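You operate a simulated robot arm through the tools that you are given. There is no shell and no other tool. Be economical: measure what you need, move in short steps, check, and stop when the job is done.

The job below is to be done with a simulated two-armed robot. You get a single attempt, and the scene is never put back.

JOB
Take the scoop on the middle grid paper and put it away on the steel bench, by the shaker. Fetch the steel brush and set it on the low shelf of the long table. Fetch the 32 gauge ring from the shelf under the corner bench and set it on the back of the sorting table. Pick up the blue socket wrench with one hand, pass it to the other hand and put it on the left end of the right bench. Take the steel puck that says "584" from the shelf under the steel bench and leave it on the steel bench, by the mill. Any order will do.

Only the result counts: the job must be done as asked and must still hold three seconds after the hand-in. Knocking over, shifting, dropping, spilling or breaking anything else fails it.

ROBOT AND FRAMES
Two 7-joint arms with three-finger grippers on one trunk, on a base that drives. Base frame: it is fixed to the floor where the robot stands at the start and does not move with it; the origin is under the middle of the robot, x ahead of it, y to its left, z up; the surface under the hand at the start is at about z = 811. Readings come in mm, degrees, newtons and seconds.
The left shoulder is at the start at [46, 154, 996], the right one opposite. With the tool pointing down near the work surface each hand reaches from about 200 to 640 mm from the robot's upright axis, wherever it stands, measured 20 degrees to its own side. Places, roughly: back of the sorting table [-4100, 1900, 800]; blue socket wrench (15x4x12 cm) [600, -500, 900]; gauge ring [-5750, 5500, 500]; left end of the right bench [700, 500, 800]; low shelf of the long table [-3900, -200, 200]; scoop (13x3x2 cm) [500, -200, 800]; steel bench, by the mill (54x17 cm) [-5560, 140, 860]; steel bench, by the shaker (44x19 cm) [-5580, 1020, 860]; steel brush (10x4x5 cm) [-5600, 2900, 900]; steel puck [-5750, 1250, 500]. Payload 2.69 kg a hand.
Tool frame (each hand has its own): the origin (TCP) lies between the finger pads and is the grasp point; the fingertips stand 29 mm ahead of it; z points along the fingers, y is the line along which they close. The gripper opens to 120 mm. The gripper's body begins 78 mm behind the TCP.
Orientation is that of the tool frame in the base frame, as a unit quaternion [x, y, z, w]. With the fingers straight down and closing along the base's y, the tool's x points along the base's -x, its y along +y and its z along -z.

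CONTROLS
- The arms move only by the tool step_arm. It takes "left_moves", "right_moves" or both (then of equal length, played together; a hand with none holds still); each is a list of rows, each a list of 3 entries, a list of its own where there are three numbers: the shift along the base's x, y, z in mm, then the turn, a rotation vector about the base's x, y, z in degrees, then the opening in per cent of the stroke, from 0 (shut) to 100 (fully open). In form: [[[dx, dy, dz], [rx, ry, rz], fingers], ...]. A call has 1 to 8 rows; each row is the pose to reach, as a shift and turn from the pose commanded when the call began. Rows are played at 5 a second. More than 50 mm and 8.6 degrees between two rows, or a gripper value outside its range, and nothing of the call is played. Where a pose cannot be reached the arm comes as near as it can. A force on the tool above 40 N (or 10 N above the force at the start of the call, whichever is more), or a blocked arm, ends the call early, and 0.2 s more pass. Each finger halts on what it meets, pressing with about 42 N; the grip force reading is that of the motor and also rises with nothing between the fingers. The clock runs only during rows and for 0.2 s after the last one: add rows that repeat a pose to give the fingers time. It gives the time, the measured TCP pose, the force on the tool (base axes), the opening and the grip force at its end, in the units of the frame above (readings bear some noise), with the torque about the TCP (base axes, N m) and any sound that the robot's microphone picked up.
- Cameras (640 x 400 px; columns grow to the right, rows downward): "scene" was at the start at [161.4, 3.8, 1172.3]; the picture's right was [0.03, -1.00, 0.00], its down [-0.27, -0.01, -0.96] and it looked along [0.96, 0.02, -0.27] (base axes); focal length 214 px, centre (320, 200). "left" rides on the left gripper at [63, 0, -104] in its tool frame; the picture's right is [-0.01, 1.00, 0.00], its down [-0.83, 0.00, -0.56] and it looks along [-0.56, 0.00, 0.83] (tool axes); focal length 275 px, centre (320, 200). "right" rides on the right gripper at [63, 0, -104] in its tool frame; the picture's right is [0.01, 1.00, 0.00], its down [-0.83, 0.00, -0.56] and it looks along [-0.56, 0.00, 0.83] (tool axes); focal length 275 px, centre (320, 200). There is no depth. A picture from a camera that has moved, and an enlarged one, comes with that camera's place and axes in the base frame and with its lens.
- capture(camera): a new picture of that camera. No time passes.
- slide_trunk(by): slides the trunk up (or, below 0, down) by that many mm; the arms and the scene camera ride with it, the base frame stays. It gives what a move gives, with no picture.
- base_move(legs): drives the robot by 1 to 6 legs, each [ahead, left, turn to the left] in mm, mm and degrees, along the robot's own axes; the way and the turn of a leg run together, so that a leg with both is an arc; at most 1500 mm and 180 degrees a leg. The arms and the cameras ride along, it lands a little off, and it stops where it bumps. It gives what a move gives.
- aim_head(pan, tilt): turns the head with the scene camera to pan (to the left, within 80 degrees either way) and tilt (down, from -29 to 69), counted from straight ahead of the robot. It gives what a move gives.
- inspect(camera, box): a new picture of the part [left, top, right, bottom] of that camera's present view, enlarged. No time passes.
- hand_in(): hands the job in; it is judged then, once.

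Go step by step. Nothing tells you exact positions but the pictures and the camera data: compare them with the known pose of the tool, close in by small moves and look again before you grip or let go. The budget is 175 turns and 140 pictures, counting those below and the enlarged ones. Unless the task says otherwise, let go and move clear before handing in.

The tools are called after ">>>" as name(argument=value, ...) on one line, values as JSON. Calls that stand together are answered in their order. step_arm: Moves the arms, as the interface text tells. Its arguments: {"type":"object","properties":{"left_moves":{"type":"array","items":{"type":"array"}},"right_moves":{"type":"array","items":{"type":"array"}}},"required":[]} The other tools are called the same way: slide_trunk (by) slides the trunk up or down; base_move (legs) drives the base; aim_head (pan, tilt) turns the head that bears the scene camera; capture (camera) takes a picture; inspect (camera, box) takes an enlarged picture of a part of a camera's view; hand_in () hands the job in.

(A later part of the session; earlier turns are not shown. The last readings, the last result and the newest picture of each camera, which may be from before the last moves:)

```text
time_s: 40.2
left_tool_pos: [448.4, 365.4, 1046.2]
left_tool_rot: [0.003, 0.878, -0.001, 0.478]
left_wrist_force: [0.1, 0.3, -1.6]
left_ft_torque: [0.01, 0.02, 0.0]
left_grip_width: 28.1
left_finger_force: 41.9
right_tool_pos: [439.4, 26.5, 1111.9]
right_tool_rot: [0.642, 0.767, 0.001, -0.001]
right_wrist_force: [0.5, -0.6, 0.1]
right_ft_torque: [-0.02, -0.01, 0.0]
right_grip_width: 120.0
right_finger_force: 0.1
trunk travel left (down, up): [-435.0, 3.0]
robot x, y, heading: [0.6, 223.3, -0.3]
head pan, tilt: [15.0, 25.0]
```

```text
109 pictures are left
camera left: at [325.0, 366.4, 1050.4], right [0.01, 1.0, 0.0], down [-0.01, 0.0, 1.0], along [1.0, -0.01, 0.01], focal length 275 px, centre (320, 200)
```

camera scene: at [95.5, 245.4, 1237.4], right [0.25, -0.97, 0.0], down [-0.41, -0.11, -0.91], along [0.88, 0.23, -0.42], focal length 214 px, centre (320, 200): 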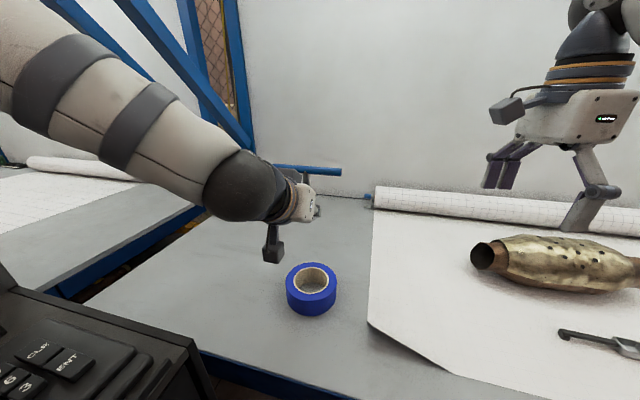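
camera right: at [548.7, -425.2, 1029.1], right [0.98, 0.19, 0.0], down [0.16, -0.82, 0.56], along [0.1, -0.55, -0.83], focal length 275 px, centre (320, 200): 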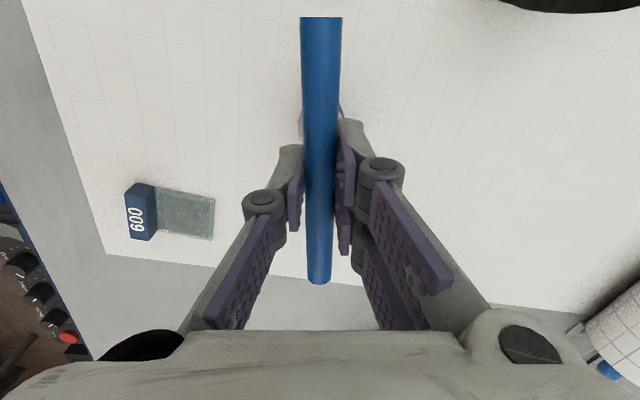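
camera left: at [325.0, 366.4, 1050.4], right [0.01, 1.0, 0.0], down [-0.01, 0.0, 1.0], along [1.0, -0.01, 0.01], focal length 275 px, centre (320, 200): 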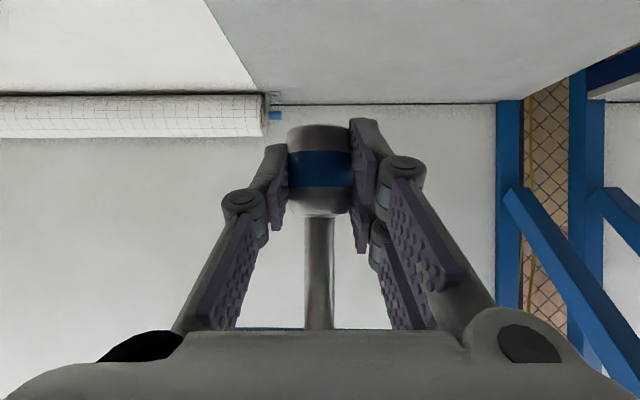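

The bench's left end is clear behind the tape (tape at ~[456, 359]). I carry the wrench to about [690, 500], lowering to near the surface.

>>> step_arm(left_moves=[[[38, 22, -10], [0, 0, 0], 0], [[76, 44, -20], [0, 0, 0], 0], [[114, 66, -30], [0, 0, 0], 0], [[152, 90, -40], [0, 0, 0], 0], [[190, 112, -50], [0, 0, 0], 0], [[229, 135, -60], [0, 0, 0], 0], [[229, 135, -100], [0, 0, 0], 0], [[229, 135, -140], [0, 0, 0], 0]])

>>> capture(camera="scene")

>>> capture(camera="left")

```text
time_s: 42.0
left_tool_pos: [679.7, 501.3, 903.6]
left_tool_rot: [0.002, 0.879, -0.001, 0.478]
left_wrist_force: [0.1, -0.1, -2.5]
left_ft_torque: [0.04, 0.0, 0.02]
left_grip_width: 28.0
left_finger_force: 41.5
right_tool_pos: [440.1, 26.7, 1110.9]
right_tool_rot: [0.641, 0.768, -0.001, -0.001]
right_wrist_force: [-0.5, -0.1, -0.1]
right_ft_torque: [0.0, 0.0, -0.01]
right_grip_width: 119.9
right_finger_force: 0.0
trunk travel left (down, up): [-435.0, 3.0]
robot x, y, heading: [1.0, 217.7, -0.3]
head pan, tilt: [15.0, 25.0]
```

```text
108 pictures are left
camera scene: at [96.5, 245.8, 1237.2], right [0.25, -0.97, 0.0], down [-0.41, -0.11, -0.91], along [0.88, 0.23, -0.42], focal length 214 px, centre (320, 200)
```

scene: 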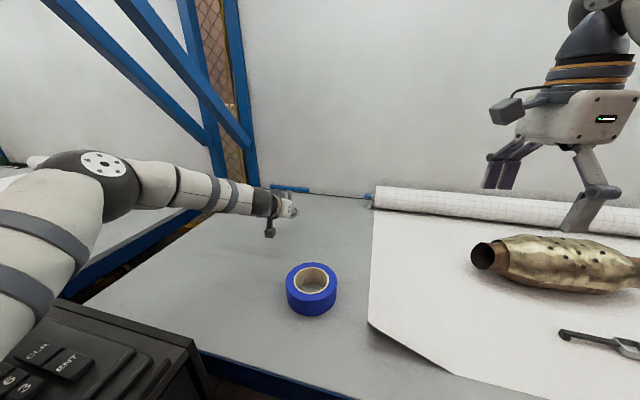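

```text
107 pictures are left
camera left: at [556.5, 501.8, 909.8], right [0.01, 1.0, 0.0], down [-0.01, 0.0, 1.0], along [1.0, -0.01, 0.01], focal length 275 px, centre (320, 200)
```

left: 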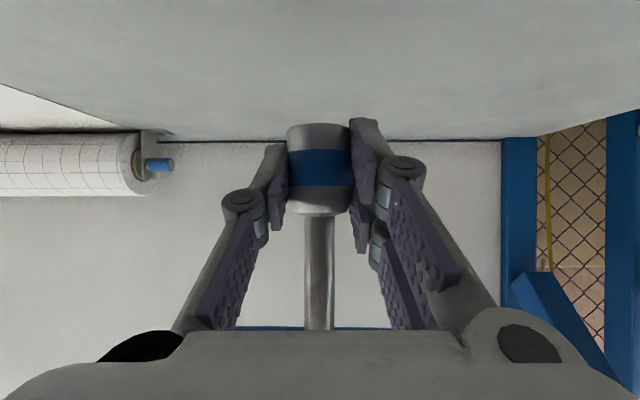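

Bottom of the socket is at about z ≈ 874. I lower 52 mm, then in small steps till contact.

>>> step_arm(left_moves=[[[0, 0, -20], [0, 0, 0], 0], [[0, 0, -40], [0, 0, 0], 0], [[0, 0, -52], [0, 0, 0], 0], [[0, 0, -54], [0, 0, 0], 0]])

>>> step_arm(left_moves=[[[0, 0, -2], [0, 0, 0], 0], [[0, 0, -4], [0, 0, 0], 0]])

>>> capture(camera="left")

```text
time_s: 43.0
left_tool_pos: [678.6, 500.7, 852.5]
left_tool_rot: [0.002, 0.878, 0.0, 0.478]
left_wrist_force: [-0.8, -0.2, -1.9]
left_ft_torque: [0.04, 0.02, 0.0]
left_grip_width: 28.2
left_finger_force: 41.8
right_tool_pos: [439.8, 27.3, 1112.3]
right_tool_rot: [0.641, 0.767, 0.001, 0.0]
right_wrist_force: [1.4, 0.0, -0.5]
right_ft_torque: [0.02, -0.03, 0.0]
right_grip_width: 120.0
right_finger_force: 0.1
trunk travel left (down, up): [-435.0, 3.0]
robot x, y, heading: [2.8, 222.7, -0.7]
head pan, tilt: [15.0, 25.0]
```

```text
time_s: 43.6
left_tool_pos: [677.8, 500.6, 847.1]
left_tool_rot: [0.003, 0.879, -0.002, 0.477]
left_wrist_force: [0.5, 0.5, -2.6]
left_ft_torque: [0.02, 0.05, 0.01]
left_grip_width: 28.3
left_finger_force: 42.7
right_tool_pos: [440.2, 27.0, 1111.7]
right_tool_rot: [0.641, 0.768, 0.0, 0.0]
right_wrist_force: [-0.5, 0.2, -0.5]
right_ft_torque: [-0.03, -0.01, 0.03]
right_grip_width: 120.1
right_finger_force: 0.0
trunk travel left (down, up): [-435.0, 3.0]
robot x, y, heading: [3.7, 219.7, -0.8]
head pan, tilt: [15.0, 25.0]
```

```text
106 pictures are left
camera left: at [554.6, 501.4, 852.1], right [0.01, 1.0, 0.0], down [-0.01, 0.0, 1.0], along [1.0, -0.01, 0.01], focal length 275 px, centre (320, 200)
```

left: 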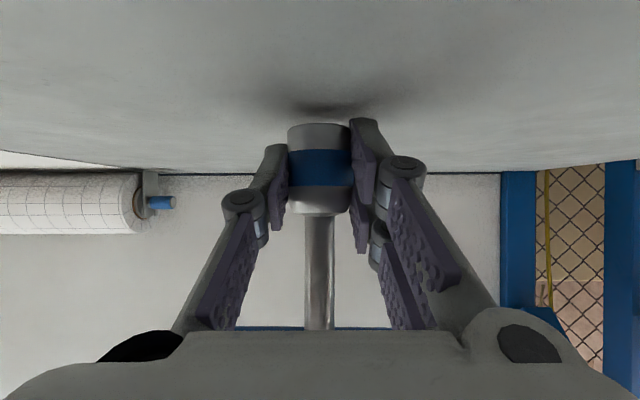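

Nearly down. I continue in small steps until force shows.

>>> step_arm(left_moves=[[[0, 0, -1.5], [0, 0, 0], 0], [[0, 0, -3], [0, 0, 0], 0], [[0, 0, -4], [0, 0, 0], 0]])

>>> step_arm(left_moves=[[[0, 0, -1], [0, 0, 0], 0], [[0, 0, -2], [0, 0, 0], 0]])

```text
time_s: 44.4
left_tool_pos: [677.7, 500.6, 843.7]
left_tool_rot: [0.002, 0.878, -0.001, 0.478]
left_wrist_force: [-1.9, -0.1, -1.5]
left_ft_torque: [-0.02, 0.02, -0.04]
left_grip_width: 28.1
left_finger_force: 41.8
right_tool_pos: [439.6, 26.7, 1112.1]
right_tool_rot: [0.642, 0.767, 0.0, 0.0]
right_wrist_force: [0.6, -0.2, 0.3]
right_ft_torque: [-0.04, 0.0, -0.01]
right_grip_width: 119.9
right_finger_force: 0.1
trunk travel left (down, up): [-435.0, 3.0]
robot x, y, heading: [1.9, 219.8, -0.5]
head pan, tilt: [15.0, 25.0]
```

```text
time_s: 45.0
left_tool_pos: [678.1, 500.3, 843.3]
left_tool_rot: [0.004, 0.877, -0.002, 0.48]
left_wrist_force: [-0.3, -1.0, 5.1]
left_ft_torque: [0.15, -0.04, 0.0]
left_grip_width: 28.5
left_finger_force: 41.8
right_tool_pos: [438.6, 26.0, 1112.4]
right_tool_rot: [0.641, 0.767, 0.0, 0.001]
right_wrist_force: [0.2, 0.3, 0.2]
right_ft_torque: [0.02, 0.02, 0.03]
right_grip_width: 120.0
right_finger_force: 0.0
trunk travel left (down, up): [-435.0, 3.0]
robot x, y, heading: [4.0, 220.7, -0.4]
head pan, tilt: [15.0, 25.0]
```

Contact (about 7 N up). I open the fingers and back out along the tool axis.

>>> step_arm(left_moves=[[[0, 0, -1], [0, 0, 0], 0], [[0, 0, -1], [0, 0, 0], 32], [[0, 0, -1], [0, 0, 0], 60], [[0, 0, 0], [0, 0, 0], 90], [[0, 0, 0], [0, 0, 0], 100]])

>>> capture(camera="left")

```text
time_s: 46.2
left_tool_pos: [676.3, 500.0, 840.8]
left_tool_rot: [0.003, 0.879, -0.002, 0.477]
left_wrist_force: [-0.1, -0.9, 0.3]
left_ft_torque: [-0.01, 0.0, 0.02]
left_grip_width: 119.9
left_finger_force: 0.1
right_tool_pos: [439.0, 27.2, 1111.5]
right_tool_rot: [0.641, 0.767, 0.0, 0.0]
right_wrist_force: [1.0, 0.8, 0.3]
right_ft_torque: [0.01, 0.02, -0.03]
right_grip_width: 120.0
right_finger_force: 0.0
trunk travel left (down, up): [-435.0, 3.0]
robot x, y, heading: [-2.2, 221.2, -0.5]
head pan, tilt: [15.0, 25.0]
```

```text
105 pictures are left
camera left: at [553.4, 501.6, 845.5], right [0.01, 1.0, 0.0], down [-0.01, 0.0, 1.0], along [1.0, -0.01, 0.01], focal length 275 px, centre (320, 200)
```

left: 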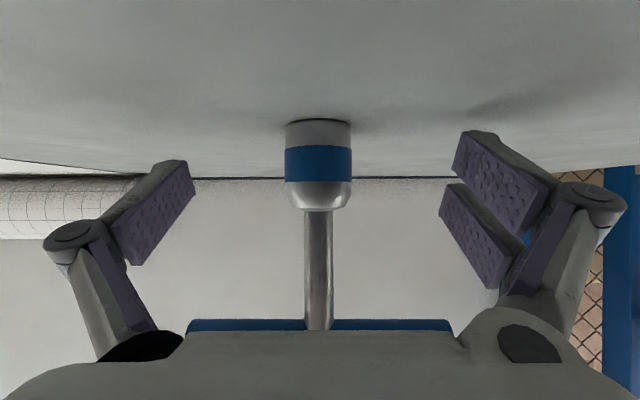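

The wrench stands on its own. I back the left hand out and bring it home.

>>> step_arm(left_moves=[[[-35, 0, 10], [0, 0, 0], 100], [[-75, 0, 30], [0, 0, 0], 100], [[-115, -10, 55], [0, 0, 0], 100], [[-150, -25, 85], [0, 5, 0], 100], [[-185, -45, 115], [0, 12, 0], 100], [[-220, -65, 140], [0, 20, 0], 100], [[-250, -85, 170], [0, 28, 0], 100], [[-275, -105, 200], [0, 36, 0], 100]])

>>> step_arm(left_moves=[[[-10, -5, 15], [0, 7, 0], 100], [[-20, -10, 30], [0, 14, 0], 100], [[-30, -15, 45], [0, 21, 0], 100]])

>>> aim_head(pan=10, tilt=25)

>>> capture(camera="scene")

```text
refused: row 5 steps farther than a row can; nothing moved
```

```text
time_s: 47.0
left_tool_pos: [647.1, 485.0, 887.3]
left_tool_rot: [0.002, 0.951, -0.001, 0.31]
left_wrist_force: [0.2, -0.5, -0.4]
left_ft_torque: [0.01, -0.01, 0.0]
left_grip_width: 120.2
left_finger_force: 0.0
right_tool_pos: [439.1, 25.7, 1112.8]
right_tool_rot: [0.641, 0.767, 0.0, 0.001]
right_wrist_force: [-0.4, -0.8, -1.2]
right_ft_torque: [0.0, 0.0, 0.02]
right_grip_width: 119.9
right_finger_force: 0.0
trunk travel left (down, up): [-435.0, 3.0]
robot x, y, heading: [2.8, 224.2, -0.4]
head pan, tilt: [15.0, 25.0]
```

```text
time_s: 47.7
left_tool_pos: [647.7, 486.1, 886.2]
left_tool_rot: [0.003, 0.951, -0.002, 0.309]
left_wrist_force: [0.5, -0.4, -0.9]
left_ft_torque: [0.0, 0.02, 0.02]
left_grip_width: 120.0
left_finger_force: 0.0
right_tool_pos: [439.3, 26.7, 1112.0]
right_tool_rot: [0.641, 0.767, 0.001, 0.0]
right_wrist_force: [-1.2, 0.1, -0.5]
right_ft_torque: [-0.02, 0.01, -0.01]
right_grip_width: 120.1
right_finger_force: 0.1
trunk travel left (down, up): [-435.0, 3.0]
robot x, y, heading: [0.2, 220.5, -0.5]
head pan, tilt: [10.0, 25.0]
```

```text
104 pictures are left
camera scene: at [97.0, 237.7, 1237.4], right [0.17, -0.99, 0.0], down [-0.42, -0.07, -0.91], along [0.89, 0.15, -0.42], focal length 214 px, centre (320, 200)
```

scene: 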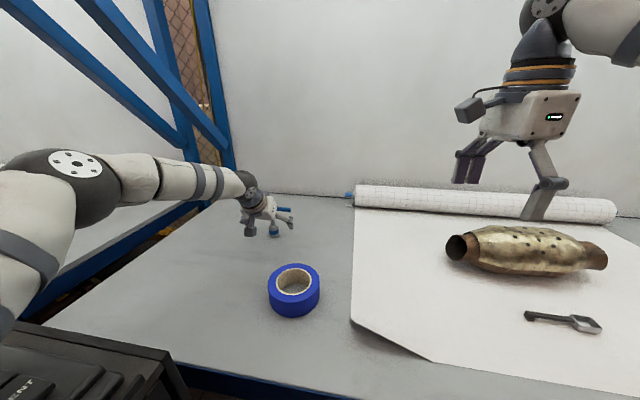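

The first call was refused so the second ran alone; I check that the wrench is still untouched before moving on.

>>> capture(camera="left")

```text
103 pictures are left
camera left: at [533.6, 486.8, 934.0], right [0.01, 1.0, 0.0], down [0.34, 0.0, 0.94], along [0.94, -0.01, -0.34], focal length 275 px, centre (320, 200)
```

left: 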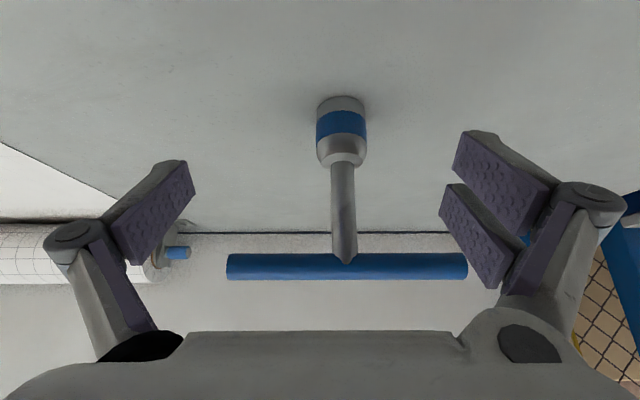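

The wrench stands untouched. I back the hand straight out, then up.

>>> step_arm(left_moves=[[[-40, 0, 0], [0, 0, 0], 100], [[-80, 0, 10], [0, 0, 0], 100], [[-115, -10, 40], [0, 7, 0], 100], [[-140, -20, 75], [0, 14, 0], 100], [[-165, -30, 110], [0, 21, 0], 100], [[-190, -40, 145], [0, 28, 0], 100], [[-215, -60, 180], [0, 36, 0], 100], [[-250, -80, 200], [0, 36, 0], 100]])

>>> capture(camera="right")

>>> capture(camera="scene")

```text
time_s: 49.5
left_tool_pos: [395.5, 404.9, 1089.1]
left_tool_rot: [0.002, 1.0, -0.003, 0.002]
left_wrist_force: [-0.7, 0.2, 0.2]
left_ft_torque: [-0.03, -0.03, 0.04]
left_grip_width: 120.0
left_finger_force: 0.1
right_tool_pos: [437.6, 26.4, 1113.5]
right_tool_rot: [0.642, 0.767, 0.002, 0.001]
right_wrist_force: [-0.9, 0.3, 0.8]
right_ft_torque: [-0.01, -0.05, 0.01]
right_grip_width: 119.9
right_finger_force: 0.1
trunk travel left (down, up): [-435.0, 3.0]
robot x, y, heading: [1.8, 222.6, -0.4]
head pan, tilt: [10.0, 25.0]
```

```text
102 pictures are left
camera right: at [426.3, 89.1, 1217.4], right [0.98, 0.18, 0.0], down [0.15, -0.82, 0.56], along [0.1, -0.55, -0.83], focal length 275 px, centre (320, 200)
```

right: 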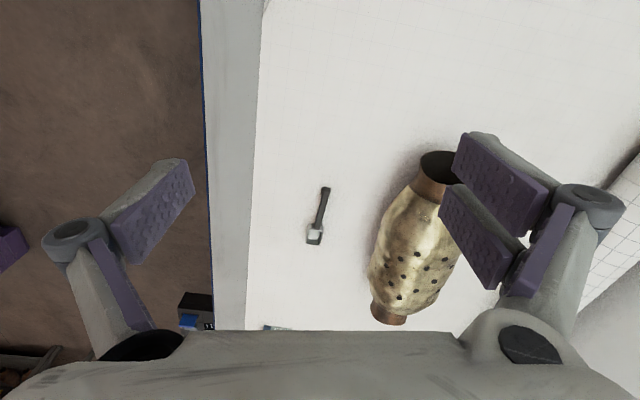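

```text
101 pictures are left
camera scene: at [95.1, 237.3, 1237.8], right [0.17, -0.99, 0.0], down [-0.42, -0.07, -0.91], along [0.89, 0.15, -0.42], focal length 214 px, centre (320, 200)
```

scene: 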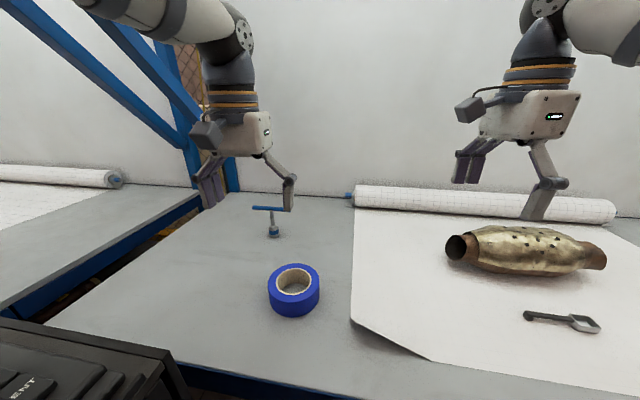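

The wrench stands at ~[690, 500]. Next the scoop: its handle runs along y at x ≈ 478, y -148 to -235. I drive right and bring the right hand over it.

>>> base_move(legs=[[0, -220, 0]])

>>> step_arm(right_moves=[[[8, 0, -40], [0, 0, -5], 100], [[16, 0, -80], [0, 0, -10], 100], [[24, 0, -120], [0, 0, -10], 100], [[32, 0, -160], [0, 0, -10], 100]])

>>> capture(camera="right")

```text
time_s: 51.8
left_tool_pos: [396.0, 187.7, 1087.4]
left_tool_rot: [0.001, 1.0, -0.002, 0.001]
left_wrist_force: [-0.2, 0.6, -1.0]
left_ft_torque: [-0.01, 0.0, -0.01]
left_grip_width: 119.8
left_finger_force: 0.0
right_tool_pos: [438.1, -189.7, 1113.0]
right_tool_rot: [0.641, 0.768, 0.0, 0.0]
right_wrist_force: [0.5, 0.1, 0.4]
right_ft_torque: [0.03, 0.01, 0.0]
right_grip_width: 119.9
right_finger_force: 0.2
trunk travel left (down, up): [-435.0, 3.0]
robot x, y, heading: [0.0, 7.2, -0.4]
head pan, tilt: [10.0, 25.0]
```

```text
time_s: 52.8
left_tool_pos: [396.6, 188.3, 1085.7]
left_tool_rot: [0.001, 1.0, -0.003, 0.0]
left_wrist_force: [-0.2, -0.4, -0.5]
left_ft_torque: [0.0, -0.01, -0.04]
left_grip_width: 119.9
left_finger_force: 0.1
right_tool_pos: [469.3, -190.6, 950.4]
right_tool_rot: [0.704, 0.71, -0.001, 0.0]
right_wrist_force: [0.7, -0.6, -1.4]
right_ft_torque: [-0.01, -0.01, -0.01]
right_grip_width: 119.8
right_finger_force: 0.1
trunk travel left (down, up): [-435.0, 3.0]
robot x, y, heading: [-1.1, 7.4, -0.5]
head pan, tilt: [10.0, 25.0]
```

```text
100 pictures are left
camera right: at [469.4, -127.2, 1054.7], right [1.0, 0.01, 0.0], down [0.01, -0.83, 0.56], along [0.01, -0.56, -0.83], focal length 275 px, centre (320, 200)
```

right: 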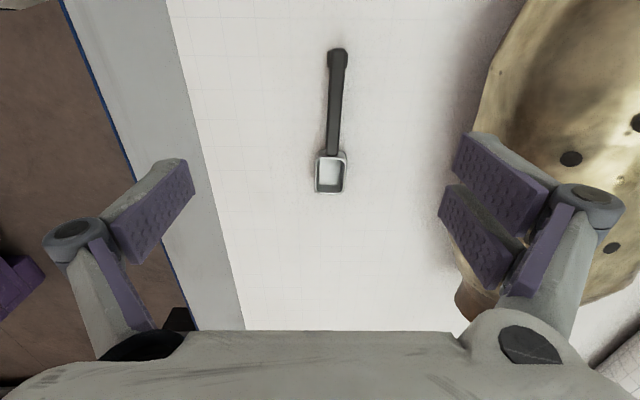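

The handle's mid is at [483, -190]. I come down over it with a narrower opening.

>>> step_arm(right_moves=[[[13.5, 0, -40], [0, 0, 0], 60], [[13.5, 0, -75], [0, 0, 0], 60], [[13.5, 0, -95], [0, 0, 0], 60], [[13.5, 0, -104], [0, 0, 0], 60]])

>>> capture(camera="right")

```text
time_s: 53.8
left_tool_pos: [395.6, 188.0, 1087.5]
left_tool_rot: [0.001, 1.0, -0.003, 0.002]
left_wrist_force: [0.0, 0.3, 0.1]
left_ft_torque: [0.01, 0.0, -0.01]
left_grip_width: 120.1
left_finger_force: 0.1
right_tool_pos: [483.1, -189.6, 847.8]
right_tool_rot: [0.706, 0.709, 0.0, 0.001]
right_wrist_force: [0.2, -0.3, 0.4]
right_ft_torque: [0.02, 0.03, 0.01]
right_grip_width: 72.3
right_finger_force: 0.1
trunk travel left (down, up): [-435.0, 3.0]
robot x, y, heading: [2.8, 7.1, -0.1]
head pan, tilt: [10.0, 25.0]
```

```text
99 pictures are left
camera right: at [483.4, -125.5, 952.1], right [1.0, 0.01, 0.0], down [0.01, -0.83, 0.56], along [0.01, -0.56, -0.83], focal length 275 px, centre (320, 200)
```

right: 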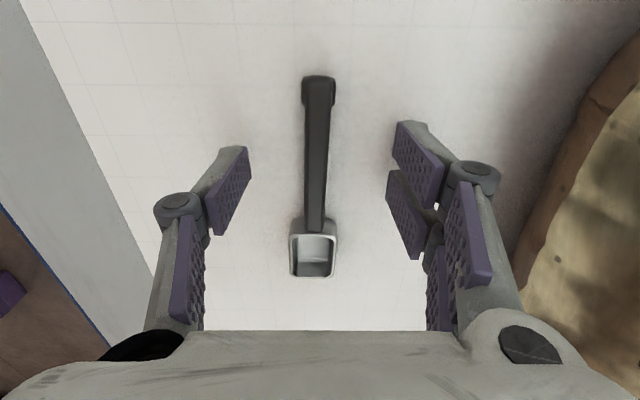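

Aligned. I lower 4 mm more and close.

>>> step_arm(right_moves=[[[-1, 0, -4], [0, 0, 0], 60], [[-1, 0, -4], [0, 0, 0], 25], [[-1, 0, -4], [0, 0, 0], 0], [[-1, 0, -4], [0, 0, 0], 0], [[-1, 0, -4], [0, 0, 0], 0]])

>>> step_arm(right_moves=[[[0, 0, 20], [0, 0, 0], 0], [[0, 0, 60], [0, 0, 0], 0], [[0, 0, 100], [0, 0, 0], 0], [[-20, 0, 140], [0, 0, 0], 0]])

>>> capture(camera="right")

```text
time_s: 55.0
left_tool_pos: [395.7, 189.0, 1086.8]
left_tool_rot: [0.0, 1.0, -0.003, 0.0]
left_wrist_force: [0.4, 1.2, -0.5]
left_ft_torque: [0.05, 0.02, 0.0]
left_grip_width: 120.0
left_finger_force: 0.1
right_tool_pos: [482.9, -189.4, 844.5]
right_tool_rot: [0.705, 0.709, 0.0, 0.0]
right_wrist_force: [1.7, 0.3, 0.6]
right_ft_torque: [0.05, 0.01, 0.0]
right_grip_width: 10.8
right_finger_force: 38.1
trunk travel left (down, up): [-435.0, 3.0]
robot x, y, heading: [1.0, 1.0, -0.4]
head pan, tilt: [10.0, 25.0]
```

```text
time_s: 56.0
left_tool_pos: [396.2, 188.8, 1088.8]
left_tool_rot: [0.001, 1.0, -0.002, 0.001]
left_wrist_force: [-0.9, 0.1, 0.1]
left_ft_torque: [0.02, 0.01, 0.0]
left_grip_width: 119.9
left_finger_force: 0.0
right_tool_pos: [461.8, -189.3, 984.8]
right_tool_rot: [0.706, 0.709, 0.0, 0.001]
right_wrist_force: [-0.6, 0.5, 0.2]
right_ft_torque: [0.03, -0.06, -0.02]
right_grip_width: 10.5
right_finger_force: 37.7
trunk travel left (down, up): [-435.0, 3.0]
robot x, y, heading: [-1.8, 0.4, -0.1]
head pan, tilt: [10.0, 25.0]
```

```text
98 pictures are left
camera right: at [461.5, -125.6, 1088.4], right [1.0, 0.01, 0.0], down [0.01, -0.83, 0.56], along [0.01, -0.56, -0.83], focal length 275 px, centre (320, 200)
```

right: 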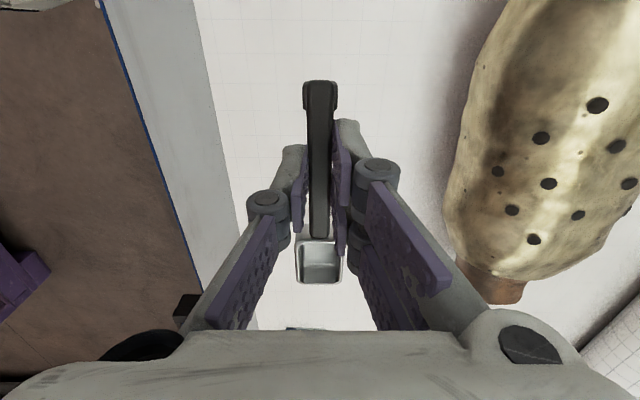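

The scoop is held. I tuck the hands closer and look around both sides before driving off.

>>> step_arm(right_moves=[[[-35, 0, 20], [0, 0, 0], 0], [[-70, 0, 40], [0, 0, 0], 0], [[-105, 0, 55], [0, 0, 0], 0], [[-140, 0, 60], [0, 0, 0], 0]], left_moves=[[[-25, 0, 0], [0, 0, 0], 100], [[-50, 0, 0], [0, 0, 0], 100], [[-70, 0, 0], [0, 0, 0], 100], [[-80, 0, 0], [0, 0, 0], 100]])

>>> aim_head(pan=80, tilt=10)

>>> capture(camera="scene")

>>> aim_head(pan=-80, tilt=10)

>>> capture(camera="scene")

```text
time_s: 57.0
left_tool_pos: [314.6, 188.1, 1087.0]
left_tool_rot: [0.001, 1.0, -0.001, 0.002]
left_wrist_force: [0.6, 0.0, -0.2]
left_ft_torque: [0.02, -0.01, -0.04]
left_grip_width: 119.8
left_finger_force: 0.0
right_tool_pos: [321.8, -190.9, 1044.3]
right_tool_rot: [0.705, 0.709, 0.0, 0.001]
right_wrist_force: [-0.1, 0.3, -0.2]
right_ft_torque: [0.01, -0.03, 0.04]
right_grip_width: 10.8
right_finger_force: 38.1
trunk travel left (down, up): [-435.0, 3.0]
robot x, y, heading: [0.6, 2.2, -0.3]
head pan, tilt: [10.0, 25.0]
```

```text
time_s: 58.4
left_tool_pos: [316.6, 189.5, 1086.3]
left_tool_rot: [0.0, 1.0, -0.002, 0.0]
left_wrist_force: [0.0, 0.4, 0.4]
left_ft_torque: [0.0, -0.05, 0.0]
left_grip_width: 120.1
left_finger_force: 0.2
right_tool_pos: [324.7, -190.4, 1043.5]
right_tool_rot: [0.705, 0.709, 0.0, 0.0]
right_wrist_force: [-0.8, -0.3, -0.4]
right_ft_torque: [0.02, -0.01, -0.01]
right_grip_width: 10.8
right_finger_force: 38.2
trunk travel left (down, up): [-435.0, 3.0]
robot x, y, heading: [-0.1, 6.3, -0.2]
head pan, tilt: [80.0, 10.0]
```

```text
97 pictures are left
camera scene: at [21.5, 96.6, 1261.8], right [0.98, -0.18, 0.0], down [-0.03, -0.17, -0.98], along [0.18, 0.97, -0.17], focal length 214 px, centre (320, 200)
```

scene: 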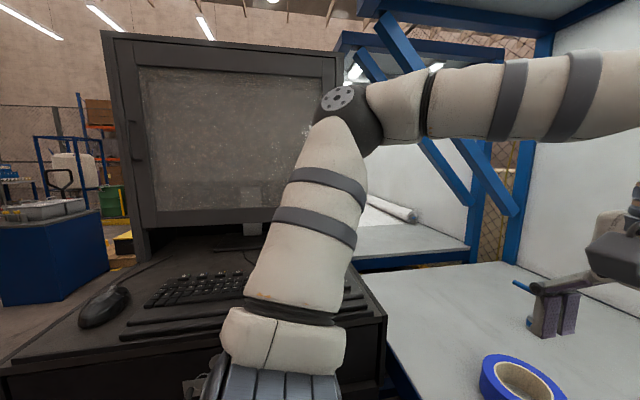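

```text
time_s: 60.8
left_tool_pos: [315.4, 188.3, 1087.1]
left_tool_rot: [0.001, 1.0, -0.003, 0.001]
left_wrist_force: [0.2, 0.6, -1.0]
left_ft_torque: [-0.02, 0.01, 0.01]
left_grip_width: 120.0
left_finger_force: 0.1
right_tool_pos: [325.0, -190.8, 1043.4]
right_tool_rot: [0.705, 0.709, 0.0, 0.001]
right_wrist_force: [0.8, 0.3, -0.1]
right_ft_torque: [-0.02, -0.03, 0.0]
right_grip_width: 10.5
right_finger_force: 38.1
trunk travel left (down, up): [-435.0, 3.0]
robot x, y, heading: [-2.4, 4.5, -0.4]
head pan, tilt: [-80.0, 10.0]
```

```text
96 pictures are left
camera scene: at [20.4, -86.5, 1261.8], right [-0.99, -0.17, 0.0], down [-0.03, 0.17, -0.98], along [0.17, -0.97, -0.17], focal length 214 px, centre (320, 200)
```

scene: 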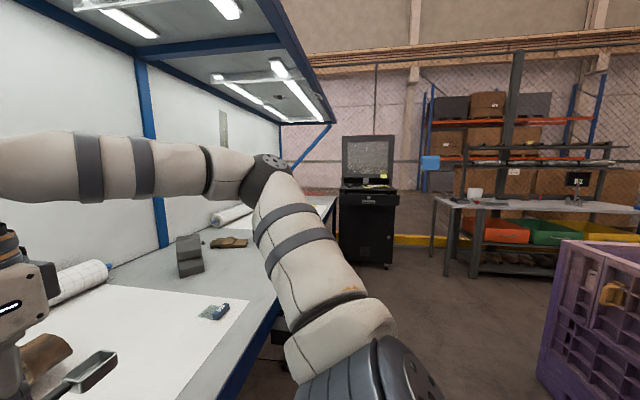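

Workstation at the left (front edge y ≈ 600), crate at right-back. I back off 400 mm and turn right 90° to look at the rest of the hall.

>>> base_move(legs=[[-450, 0, 0], [0, 0, -90]])

>>> aim_head(pan=-75, tilt=10)

>>> capture(camera="scene")

```text
time_s: 67.4
left_tool_pos: [-272.9, -315.4, 1088.0]
left_tool_rot: [0.72, 0.694, -0.002, -0.001]
left_wrist_force: [0.6, -0.4, 0.6]
left_ft_torque: [0.02, 0.03, 0.01]
left_grip_width: 120.0
left_finger_force: 0.1
right_tool_pos: [-650.9, -310.0, 1043.8]
right_tool_rot: [1.0, -0.015, 0.0, 0.0]
right_wrist_force: [-0.9, 0.4, 0.2]
right_ft_torque: [-0.01, 0.0, 0.01]
right_grip_width: 10.7
right_finger_force: 38.1
trunk travel left (down, up): [-435.0, 3.0]
robot x, y, heading: [-446.0, 6.0, -92.7]
head pan, tilt: [-80.0, 10.0]
```

```text
time_s: 68.1
left_tool_pos: [-272.5, -314.3, 1086.8]
left_tool_rot: [0.72, 0.694, -0.003, -0.001]
left_wrist_force: [-0.7, -0.2, 0.0]
left_ft_torque: [0.0, 0.0, 0.02]
left_grip_width: 119.9
left_finger_force: 0.1
right_tool_pos: [-652.3, -309.6, 1043.5]
right_tool_rot: [1.0, -0.015, 0.001, 0.0]
right_wrist_force: [-0.2, 0.2, -0.1]
right_ft_torque: [0.0, 0.0, 0.02]
right_grip_width: 10.6
right_finger_force: 37.9
trunk travel left (down, up): [-435.0, 3.0]
robot x, y, heading: [-441.4, 3.2, -92.1]
head pan, tilt: [-75.0, 10.0]
```

```text
95 pictures are left
camera scene: at [-539.5, -18.3, 1261.8], right [-0.22, 0.98, 0.0], down [0.17, 0.04, -0.98], along [-0.96, -0.22, -0.17], focal length 214 px, centre (320, 200)
```

scene: 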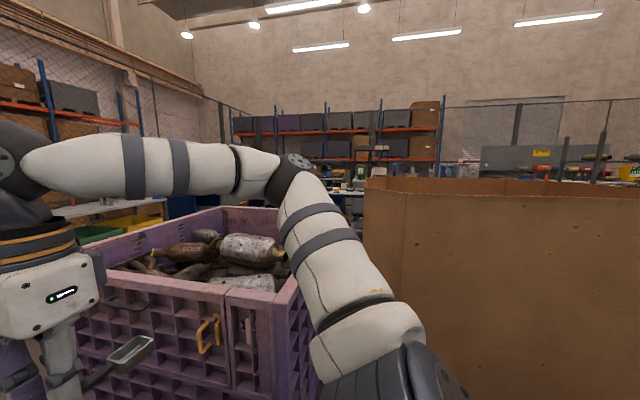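

A big cardboard box and a purple crate stand behind. I look lower to find their footprints.

>>> aim_head(pan=-75, tilt=55)

>>> capture(camera="scene")

>>> aim_head(pan=-10, tilt=35)

>>> capture(camera="scene")

```text
time_s: 69.2
left_tool_pos: [-272.8, -312.9, 1085.4]
left_tool_rot: [0.72, 0.694, -0.002, 0.0]
left_wrist_force: [-0.7, 0.1, 0.2]
left_ft_torque: [-0.03, 0.01, 0.01]
left_grip_width: 119.9
left_finger_force: 0.0
right_tool_pos: [-652.0, -311.0, 1044.1]
right_tool_rot: [1.0, -0.015, 0.001, 0.0]
right_wrist_force: [0.3, -0.7, 0.5]
right_ft_torque: [-0.03, 0.01, 0.01]
right_grip_width: 10.5
right_finger_force: 38.0
trunk travel left (down, up): [-435.0, 3.0]
robot x, y, heading: [-444.9, 5.0, -91.8]
head pan, tilt: [-75.0, 55.0]
```

```text
94 pictures are left
camera scene: at [-519.2, -13.8, 1193.5], right [-0.22, 0.98, 0.0], down [0.8, 0.18, -0.57], along [-0.56, -0.13, -0.82], focal length 214 px, centre (320, 200)
```

scene: 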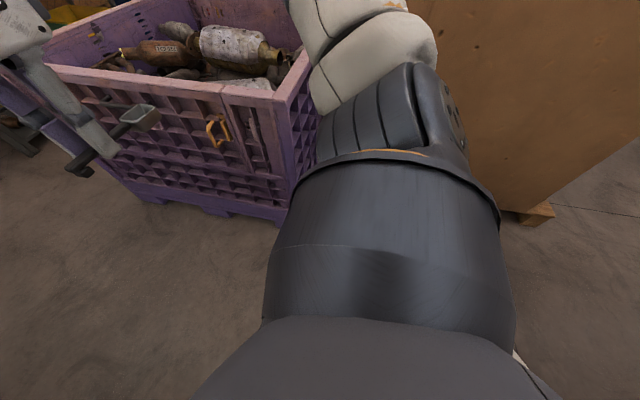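

```text
time_s: 70.6
left_tool_pos: [-272.5, -314.4, 1086.6]
left_tool_rot: [0.72, 0.694, -0.002, -0.001]
left_wrist_force: [-0.9, -0.3, 0.6]
left_ft_torque: [-0.02, -0.01, -0.01]
left_grip_width: 120.0
left_finger_force: 0.1
right_tool_pos: [-652.1, -309.2, 1044.1]
right_tool_rot: [1.0, -0.014, 0.0, 0.001]
right_wrist_force: [-0.6, -0.1, 0.1]
right_ft_torque: [0.02, 0.0, 0.04]
right_grip_width: 10.5
right_finger_force: 37.7
trunk travel left (down, up): [-435.0, 3.0]
robot x, y, heading: [-448.1, 4.1, -92.2]
head pan, tilt: [-10.0, 35.0]
```

```text
93 pictures are left
camera scene: at [-467.7, -84.0, 1221.6], right [-0.98, 0.21, 0.0], down [0.12, 0.56, -0.82], along [-0.18, -0.8, -0.57], focal length 214 px, centre (320, 200)
```

scene: 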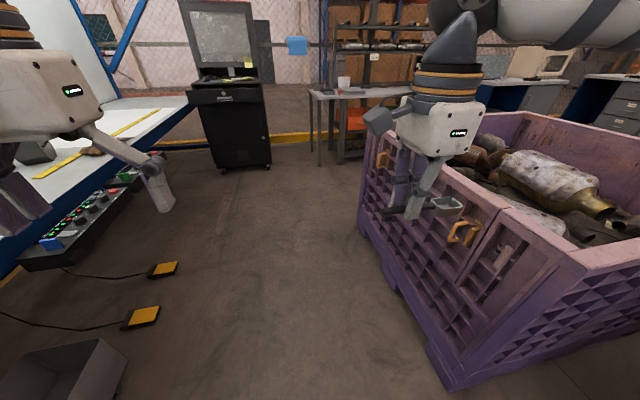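

Gap between crate and box is too narrow, but the aisle south (between crate and right bench) is wide, with tables only at y ≈ -2550. I drive down the aisle and turn to face -x.

>>> base_move(legs=[[0, 60, 2.2], [1400, 0, 0], [530, 0, 0], [0, 0, -90]])

>>> aim_head(pan=0, tilt=15)

>>> capture(camera="scene")

```text
time_s: 84.8
left_tool_pos: [-702.8, -2112.1, 1086.7]
left_tool_rot: [1.0, 0.002, 0.0, -0.002]
left_wrist_force: [-0.1, -0.3, 0.9]
left_ft_torque: [0.01, 0.02, -0.01]
left_grip_width: 119.8
left_finger_force: 0.0
right_tool_pos: [-714.0, -1732.8, 1044.4]
right_tool_rot: [0.711, -0.703, 0.0, 0.0]
right_wrist_force: [-0.5, -0.3, 0.1]
right_ft_torque: [-0.01, 0.02, 0.01]
right_grip_width: 10.4
right_finger_force: 37.9
trunk travel left (down, up): [-435.0, 3.0]
robot x, y, heading: [-393.0, -1923.3, -180.1]
head pan, tilt: [-10.0, 35.0]
```

```text
time_s: 85.6
left_tool_pos: [-703.5, -2110.5, 1086.6]
left_tool_rot: [1.0, 0.003, 0.0, -0.002]
left_wrist_force: [-0.2, 0.8, 0.6]
left_ft_torque: [-0.03, 0.0, -0.04]
left_grip_width: 120.0
left_finger_force: 0.2
right_tool_pos: [-714.5, -1733.4, 1042.8]
right_tool_rot: [0.711, -0.703, 0.0, 0.001]
right_wrist_force: [-0.4, -0.4, -0.3]
right_ft_torque: [-0.02, 0.03, -0.01]
right_grip_width: 10.8
right_finger_force: 37.3
trunk travel left (down, up): [-435.0, 3.0]
robot x, y, heading: [-389.8, -1922.7, -179.9]
head pan, tilt: [0.0, 15.0]
```

```text
92 pictures are left
camera scene: at [-490.2, -1922.9, 1253.6], right [0.0, 1.0, 0.0], down [0.26, 0.0, -0.97], along [-0.97, 0.0, -0.26], focal length 214 px, centre (320, 200)
```

scene: 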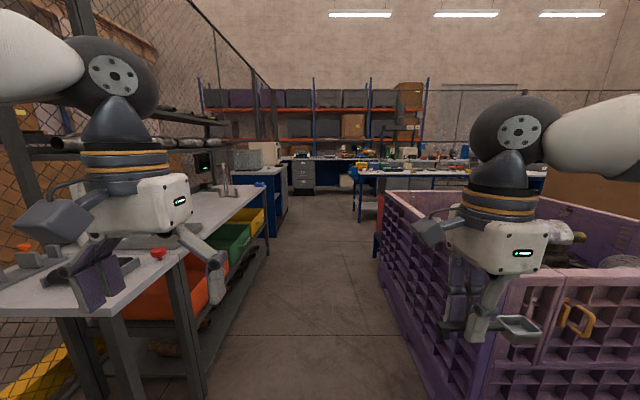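

The corridor ahead is ~1.2 m wide and we're centred in it. I drive forward 2.1 m and look again.

>>> base_move(legs=[[1300, 10, 0], [700, 0, 0]])

>>> aim_head(pan=-20, tilt=20)

>>> capture(camera="scene")

```text
time_s: 95.5
left_tool_pos: [-2679.4, -2132.6, 1086.5]
left_tool_rot: [1.0, 0.009, -0.001, -0.003]
left_wrist_force: [-0.3, 0.1, -0.5]
left_ft_torque: [-0.01, -0.02, 0.0]
left_grip_width: 120.0
left_finger_force: 0.0
right_tool_pos: [-2695.0, -1753.2, 1043.8]
right_tool_rot: [0.716, -0.698, 0.0, -0.001]
right_wrist_force: [-0.6, 0.4, -0.8]
right_ft_torque: [-0.03, -0.03, 0.0]
right_grip_width: 10.7
right_finger_force: 38.1
trunk travel left (down, up): [-435.0, 3.0]
robot x, y, heading: [-2364.3, -1939.6, -179.3]
head pan, tilt: [0.0, 15.0]
```

```text
time_s: 96.3
left_tool_pos: [-2676.8, -2132.4, 1087.0]
left_tool_rot: [1.0, 0.01, -0.001, -0.003]
left_wrist_force: [-0.1, -0.2, 0.6]
left_ft_torque: [0.01, 0.01, -0.02]
left_grip_width: 120.3
left_finger_force: 0.0
right_tool_pos: [-2693.7, -1753.2, 1044.7]
right_tool_rot: [0.716, -0.698, -0.001, 0.001]
right_wrist_force: [-1.1, 0.4, -1.0]
right_ft_torque: [-0.01, 0.04, -0.01]
right_grip_width: 10.5
right_finger_force: 37.6
trunk travel left (down, up): [-435.0, 3.0]
robot x, y, heading: [-2365.8, -1941.4, -179.3]
head pan, tilt: [-20.0, 20.0]
```

```text
91 pictures are left
camera scene: at [-2462.6, -1909.0, 1245.5], right [0.33, 0.94, 0.0], down [0.32, -0.11, -0.94], along [-0.89, 0.31, -0.34], focal length 214 px, centre (320, 200)
```

scene: 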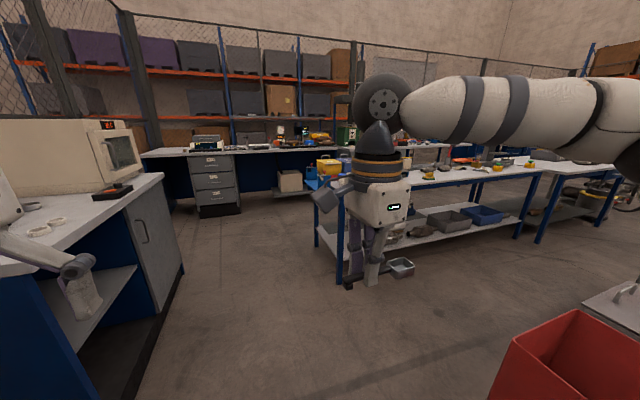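

The long table spans y ≈ -1290…1100 at x ≈ -3700…-4370, with the steel bench along the far wall. I drive to x ≈ -4850 and turn towards +y.

>>> base_move(legs=[[1300, 0, 0], [1180, 0, 0], [0, 0, -90]])

>>> aim_head(pan=15, tilt=15)

>>> capture(camera="scene")

```text
time_s: 112.2
left_tool_pos: [-5050.0, -1699.5, 1086.3]
left_tool_rot: [0.73, -0.683, 0.001, -0.002]
left_wrist_force: [-0.2, -1.5, 0.2]
left_ft_torque: [-0.01, -0.02, -0.04]
left_grip_width: 120.1
left_finger_force: 0.1
right_tool_pos: [-4673.9, -1664.1, 1044.6]
right_tool_rot: [-0.037, 0.999, 0.001, 0.001]
right_wrist_force: [-0.2, 1.1, -0.6]
right_ft_torque: [0.01, 0.0, -0.01]
right_grip_width: 10.7
right_finger_force: 38.4
trunk travel left (down, up): [-435.0, 3.0]
robot x, y, heading: [-4841.9, -1999.9, 93.6]
head pan, tilt: [-20.0, 20.0]
```

```text
time_s: 113.2
left_tool_pos: [-5050.1, -1700.4, 1086.1]
left_tool_rot: [0.731, -0.683, 0.001, -0.003]
left_wrist_force: [-0.1, 0.8, -0.3]
left_ft_torque: [0.02, -0.02, -0.04]
left_grip_width: 120.1
left_finger_force: 0.0
right_tool_pos: [-4671.8, -1664.2, 1043.5]
right_tool_rot: [-0.037, 0.999, 0.001, 0.0]
right_wrist_force: [-0.3, 0.5, 0.0]
right_ft_torque: [0.04, 0.01, -0.01]
right_grip_width: 11.0
right_finger_force: 38.0
trunk travel left (down, up): [-435.0, 3.0]
robot x, y, heading: [-4845.8, -2000.4, 93.9]
head pan, tilt: [15.0, 15.0]
```

```text
90 pictures are left
camera scene: at [-4875.8, -1904.7, 1253.6], right [0.95, 0.32, 0.0], down [0.08, -0.25, -0.97], along [-0.31, 0.92, -0.26], focal length 214 px, centre (320, 200)
```

scene: 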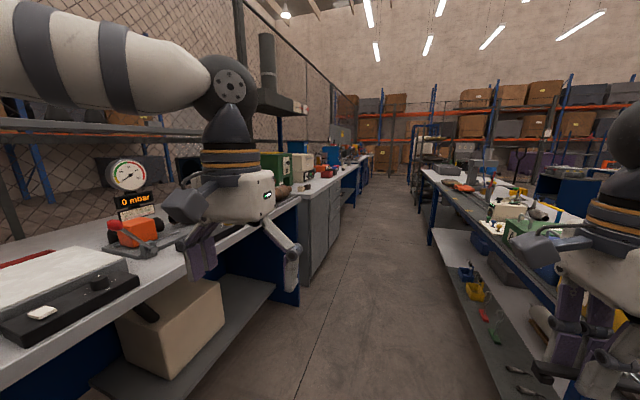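

The aisle is clear, ~1.1 m wide (x -5450…-4340). I drive along it to y ≈ 1000.

>>> base_move(legs=[[0, 30, -3.9], [1300, 0, 0]])

>>> base_move(legs=[[1200, 0, 0]])

>>> capture(camera="scene")

```text
time_s: 120.2
left_tool_pos: [-5042.5, -386.3, 1086.6]
left_tool_rot: [-0.703, 0.712, -0.001, 0.003]
left_wrist_force: [-0.1, 0.7, -0.1]
left_ft_torque: [0.01, 0.0, 0.0]
left_grip_width: 119.9
left_finger_force: 0.0
right_tool_pos: [-4663.4, -382.6, 1044.4]
right_tool_rot: [0.001, 1.0, 0.001, 0.0]
right_wrist_force: [0.4, -0.5, -0.8]
right_ft_torque: [0.03, 0.02, 0.01]
right_grip_width: 10.9
right_finger_force: 38.1
trunk travel left (down, up): [-435.0, 3.0]
robot x, y, heading: [-4858.1, -703.8, 89.0]
head pan, tilt: [15.0, 15.0]
```

```text
time_s: 126.2
left_tool_pos: [-5025.7, 787.3, 1086.9]
left_tool_rot: [-0.703, 0.711, -0.001, 0.003]
left_wrist_force: [0.3, 0.0, 0.1]
left_ft_torque: [0.0, -0.03, 0.01]
left_grip_width: 120.0
left_finger_force: 0.1
right_tool_pos: [-4646.4, 794.0, 1044.5]
right_tool_rot: [0.002, 1.0, 0.001, 0.0]
right_wrist_force: [-0.5, -0.4, 0.4]
right_ft_torque: [-0.01, 0.0, 0.04]
right_grip_width: 10.8
right_finger_force: 37.5
trunk travel left (down, up): [-435.0, 3.0]
robot x, y, heading: [-4845.4, 468.9, 89.1]
head pan, tilt: [15.0, 15.0]
```

```text
89 pictures are left
camera scene: at [-4868.3, 569.1, 1253.7], right [0.97, 0.25, 0.0], down [0.06, -0.25, -0.97], along [-0.24, 0.94, -0.26], focal length 214 px, centre (320, 200)
```

scene: 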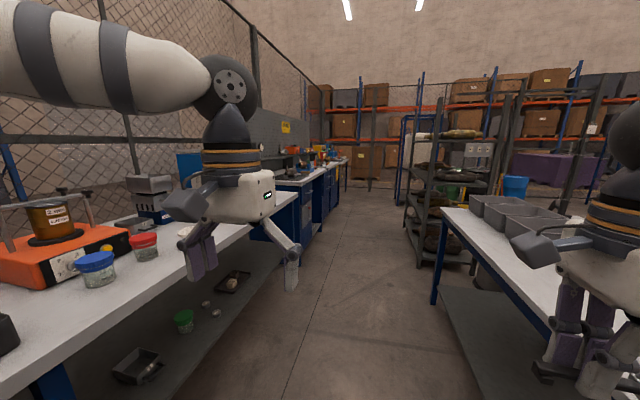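

Ahead-left is the steel bench with the orange and blue apparatus and a shelf below. I move to y ≈ 950 and face the bench.

>>> base_move(legs=[[480, 0, 0], [0, 0, 90.9]])

>>> aim_head(pan=0, tilt=25)

>>> capture(camera="scene")

```text
time_s: 132.9
left_tool_pos: [-5153.1, 774.3, 1087.3]
left_tool_rot: [1.0, -0.006, 0.0, -0.003]
left_wrist_force: [0.2, 0.2, -0.6]
left_ft_torque: [0.01, 0.02, 0.0]
left_grip_width: 120.2
left_finger_force: 0.1
right_tool_pos: [-5158.8, 1153.2, 1044.5]
right_tool_rot: [-0.705, 0.709, 0.0, -0.001]
right_wrist_force: [-1.0, 0.5, 0.4]
right_ft_torque: [0.0, 0.0, 0.02]
right_grip_width: 10.8
right_finger_force: 37.9
trunk travel left (down, up): [-435.0, 3.0]
robot x, y, heading: [-4837.2, 961.0, 179.2]
head pan, tilt: [15.0, 15.0]
```

```text
time_s: 133.7
left_tool_pos: [-5153.5, 775.8, 1086.8]
left_tool_rot: [1.0, -0.006, -0.001, -0.002]
left_wrist_force: [0.2, 0.2, 0.0]
left_ft_torque: [-0.01, 0.01, 0.0]
left_grip_width: 120.0
left_finger_force: 0.0
right_tool_pos: [-5158.5, 1153.7, 1044.7]
right_tool_rot: [-0.705, 0.709, 0.001, -0.001]
right_wrist_force: [0.1, -0.2, -0.3]
right_ft_torque: [-0.03, 0.02, 0.03]
right_grip_width: 10.6
right_finger_force: 37.8
trunk travel left (down, up): [-435.0, 3.0]
robot x, y, heading: [-4835.2, 956.6, 179.1]
head pan, tilt: [0.0, 25.0]
```

```text
88 pictures are left
camera scene: at [-4936.9, 959.7, 1237.5], right [0.02, 1.0, 0.0], down [0.42, -0.01, -0.91], along [-0.91, 0.01, -0.42], focal length 214 px, centre (320, 200)
```

scene: 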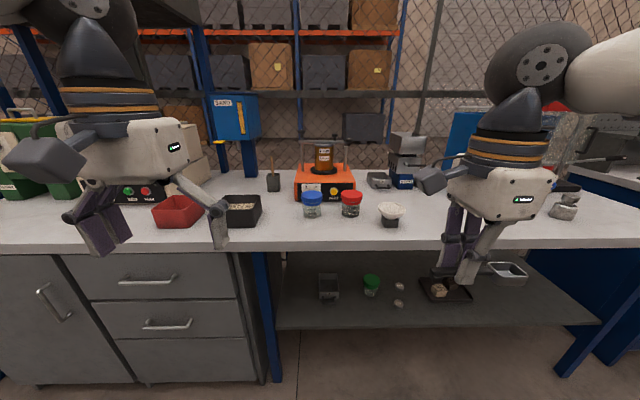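

The target strip in front of the jars (x ≈ -5525, y ≈ 945–1060) is free; bench front edge is at x ≈ -5444. I drive ahead 200 mm and bring the scoop over it.

>>> base_move(legs=[[190, 0, 0.9]])

>>> step_arm(right_moves=[[[-45, -15, 0], [0, 0, 0], 0], [[-75, -50, 0], [0, 0, 0], 0], [[-105, -85, 0], [0, 0, 0], 0], [[-140, -120, 0], [0, 0, 0], 0], [[-170, -155, 0], [0, 0, 0], 0], [[-180, -173, -20], [0, 0, 0], 0]])

>>> capture(camera="right")

>>> capture(camera="scene")

```text
time_s: 135.2
left_tool_pos: [-5339.5, 774.4, 1086.1]
left_tool_rot: [1.0, -0.001, -0.001, -0.003]
left_wrist_force: [-0.5, -0.4, -0.1]
left_ft_torque: [0.02, -0.04, 0.04]
left_grip_width: 120.0
left_finger_force: 0.2
right_tool_pos: [-5348.7, 1153.6, 1043.8]
right_tool_rot: [0.707, -0.707, -0.001, 0.001]
right_wrist_force: [-1.1, 0.7, 0.1]
right_ft_torque: [-0.04, -0.04, 0.0]
right_grip_width: 10.8
right_finger_force: 37.5
trunk travel left (down, up): [-435.0, 3.0]
robot x, y, heading: [-5023.2, 960.3, 179.7]
head pan, tilt: [0.0, 25.0]
```

```text
time_s: 136.6
left_tool_pos: [-5339.0, 774.7, 1087.5]
left_tool_rot: [1.0, -0.002, -0.001, -0.003]
left_wrist_force: [0.3, -0.4, 0.2]
left_ft_torque: [-0.02, 0.02, 0.0]
left_grip_width: 120.1
left_finger_force: 0.1
right_tool_pos: [-5523.6, 980.4, 1024.3]
right_tool_rot: [0.71, -0.704, 0.0, 0.0]
right_wrist_force: [-0.3, 0.4, 0.1]
right_ft_torque: [-0.04, 0.0, 0.02]
right_grip_width: 10.7
right_finger_force: 38.0
right hand out of reach, approached as far as the arm can: row 6
trunk travel left (down, up): [-435.0, 3.0]
robot x, y, heading: [-5022.0, 958.8, 179.6]
head pan, tilt: [0.0, 25.0]
```

```text
87 pictures are left
camera right: at [-5521.9, 918.5, 1128.3], right [-1.0, -0.01, 0.0], down [-0.01, 0.83, 0.56], along [-0.01, 0.56, -0.83], focal length 275 px, centre (320, 200)
```

right: 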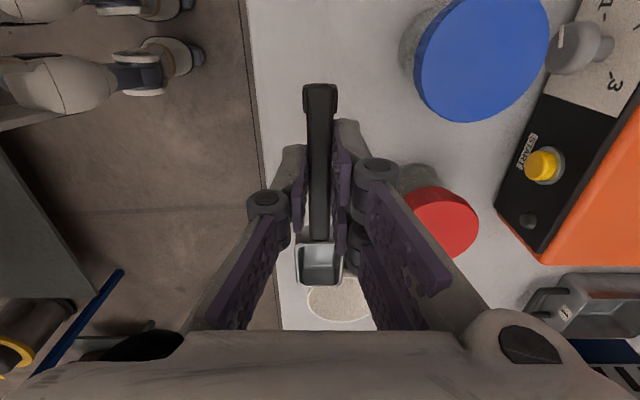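

```text
86 pictures are left
camera scene: at [-5124.3, 961.2, 1237.4], right [0.01, 1.0, 0.0], down [0.42, 0.0, -0.91], along [-0.91, 0.01, -0.42], focal length 214 px, centre (320, 200)
```

scene: 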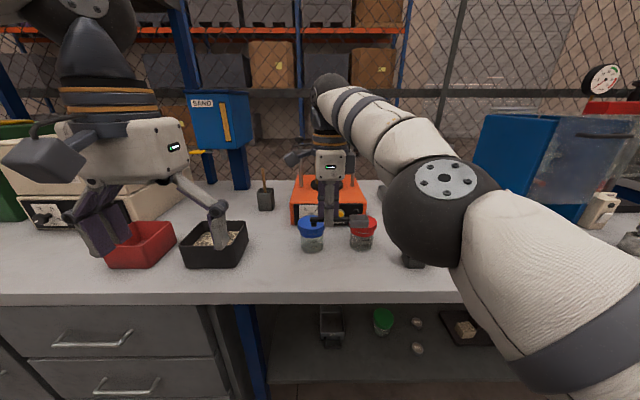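

Clearance to the jars is fine. I lower the scoop to just above the bench.

>>> step_arm(right_moves=[[[0, 0, -40], [0, 0, 0], 0], [[0, 0, -80], [0, 0, 0], 0], [[0, 0, -110], [0, 0, 0], 0], [[0, 0, -120], [0, 0, 0], 0]])

>>> capture(camera="right")

```text
time_s: 137.6
left_tool_pos: [-5338.8, 773.7, 1086.9]
left_tool_rot: [1.0, -0.002, -0.002, -0.002]
left_wrist_force: [0.3, 0.2, -0.1]
left_ft_torque: [0.02, 0.05, 0.01]
left_grip_width: 119.8
left_finger_force: 0.0
right_tool_pos: [-5551.2, 999.7, 936.9]
right_tool_rot: [0.71, -0.705, -0.002, 0.0]
right_wrist_force: [0.1, 0.7, 0.4]
right_ft_torque: [0.02, 0.02, 0.01]
right_grip_width: 10.6
right_finger_force: 38.2
right hand out of reach, approached as far as the arm can: row 1, 2, 3, 4
trunk travel left (down, up): [-435.0, 3.0]
robot x, y, heading: [-5023.5, 953.9, 179.6]
head pan, tilt: [0.0, 25.0]
```

```text
85 pictures are left
camera right: at [-5549.6, 936.5, 1040.3], right [-1.0, -0.01, 0.0], down [-0.01, 0.83, 0.56], along [-0.01, 0.56, -0.83], focal length 275 px, centre (320, 200)
```

right: 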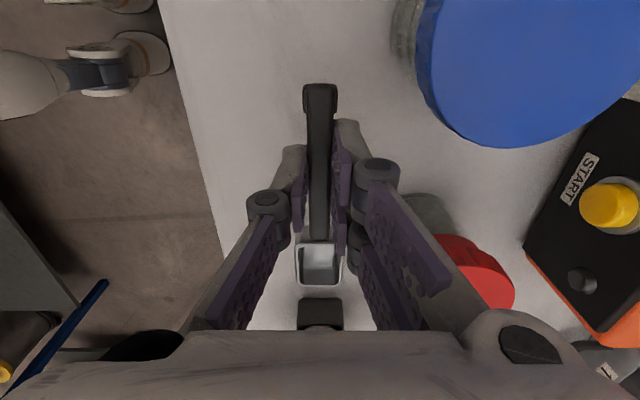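

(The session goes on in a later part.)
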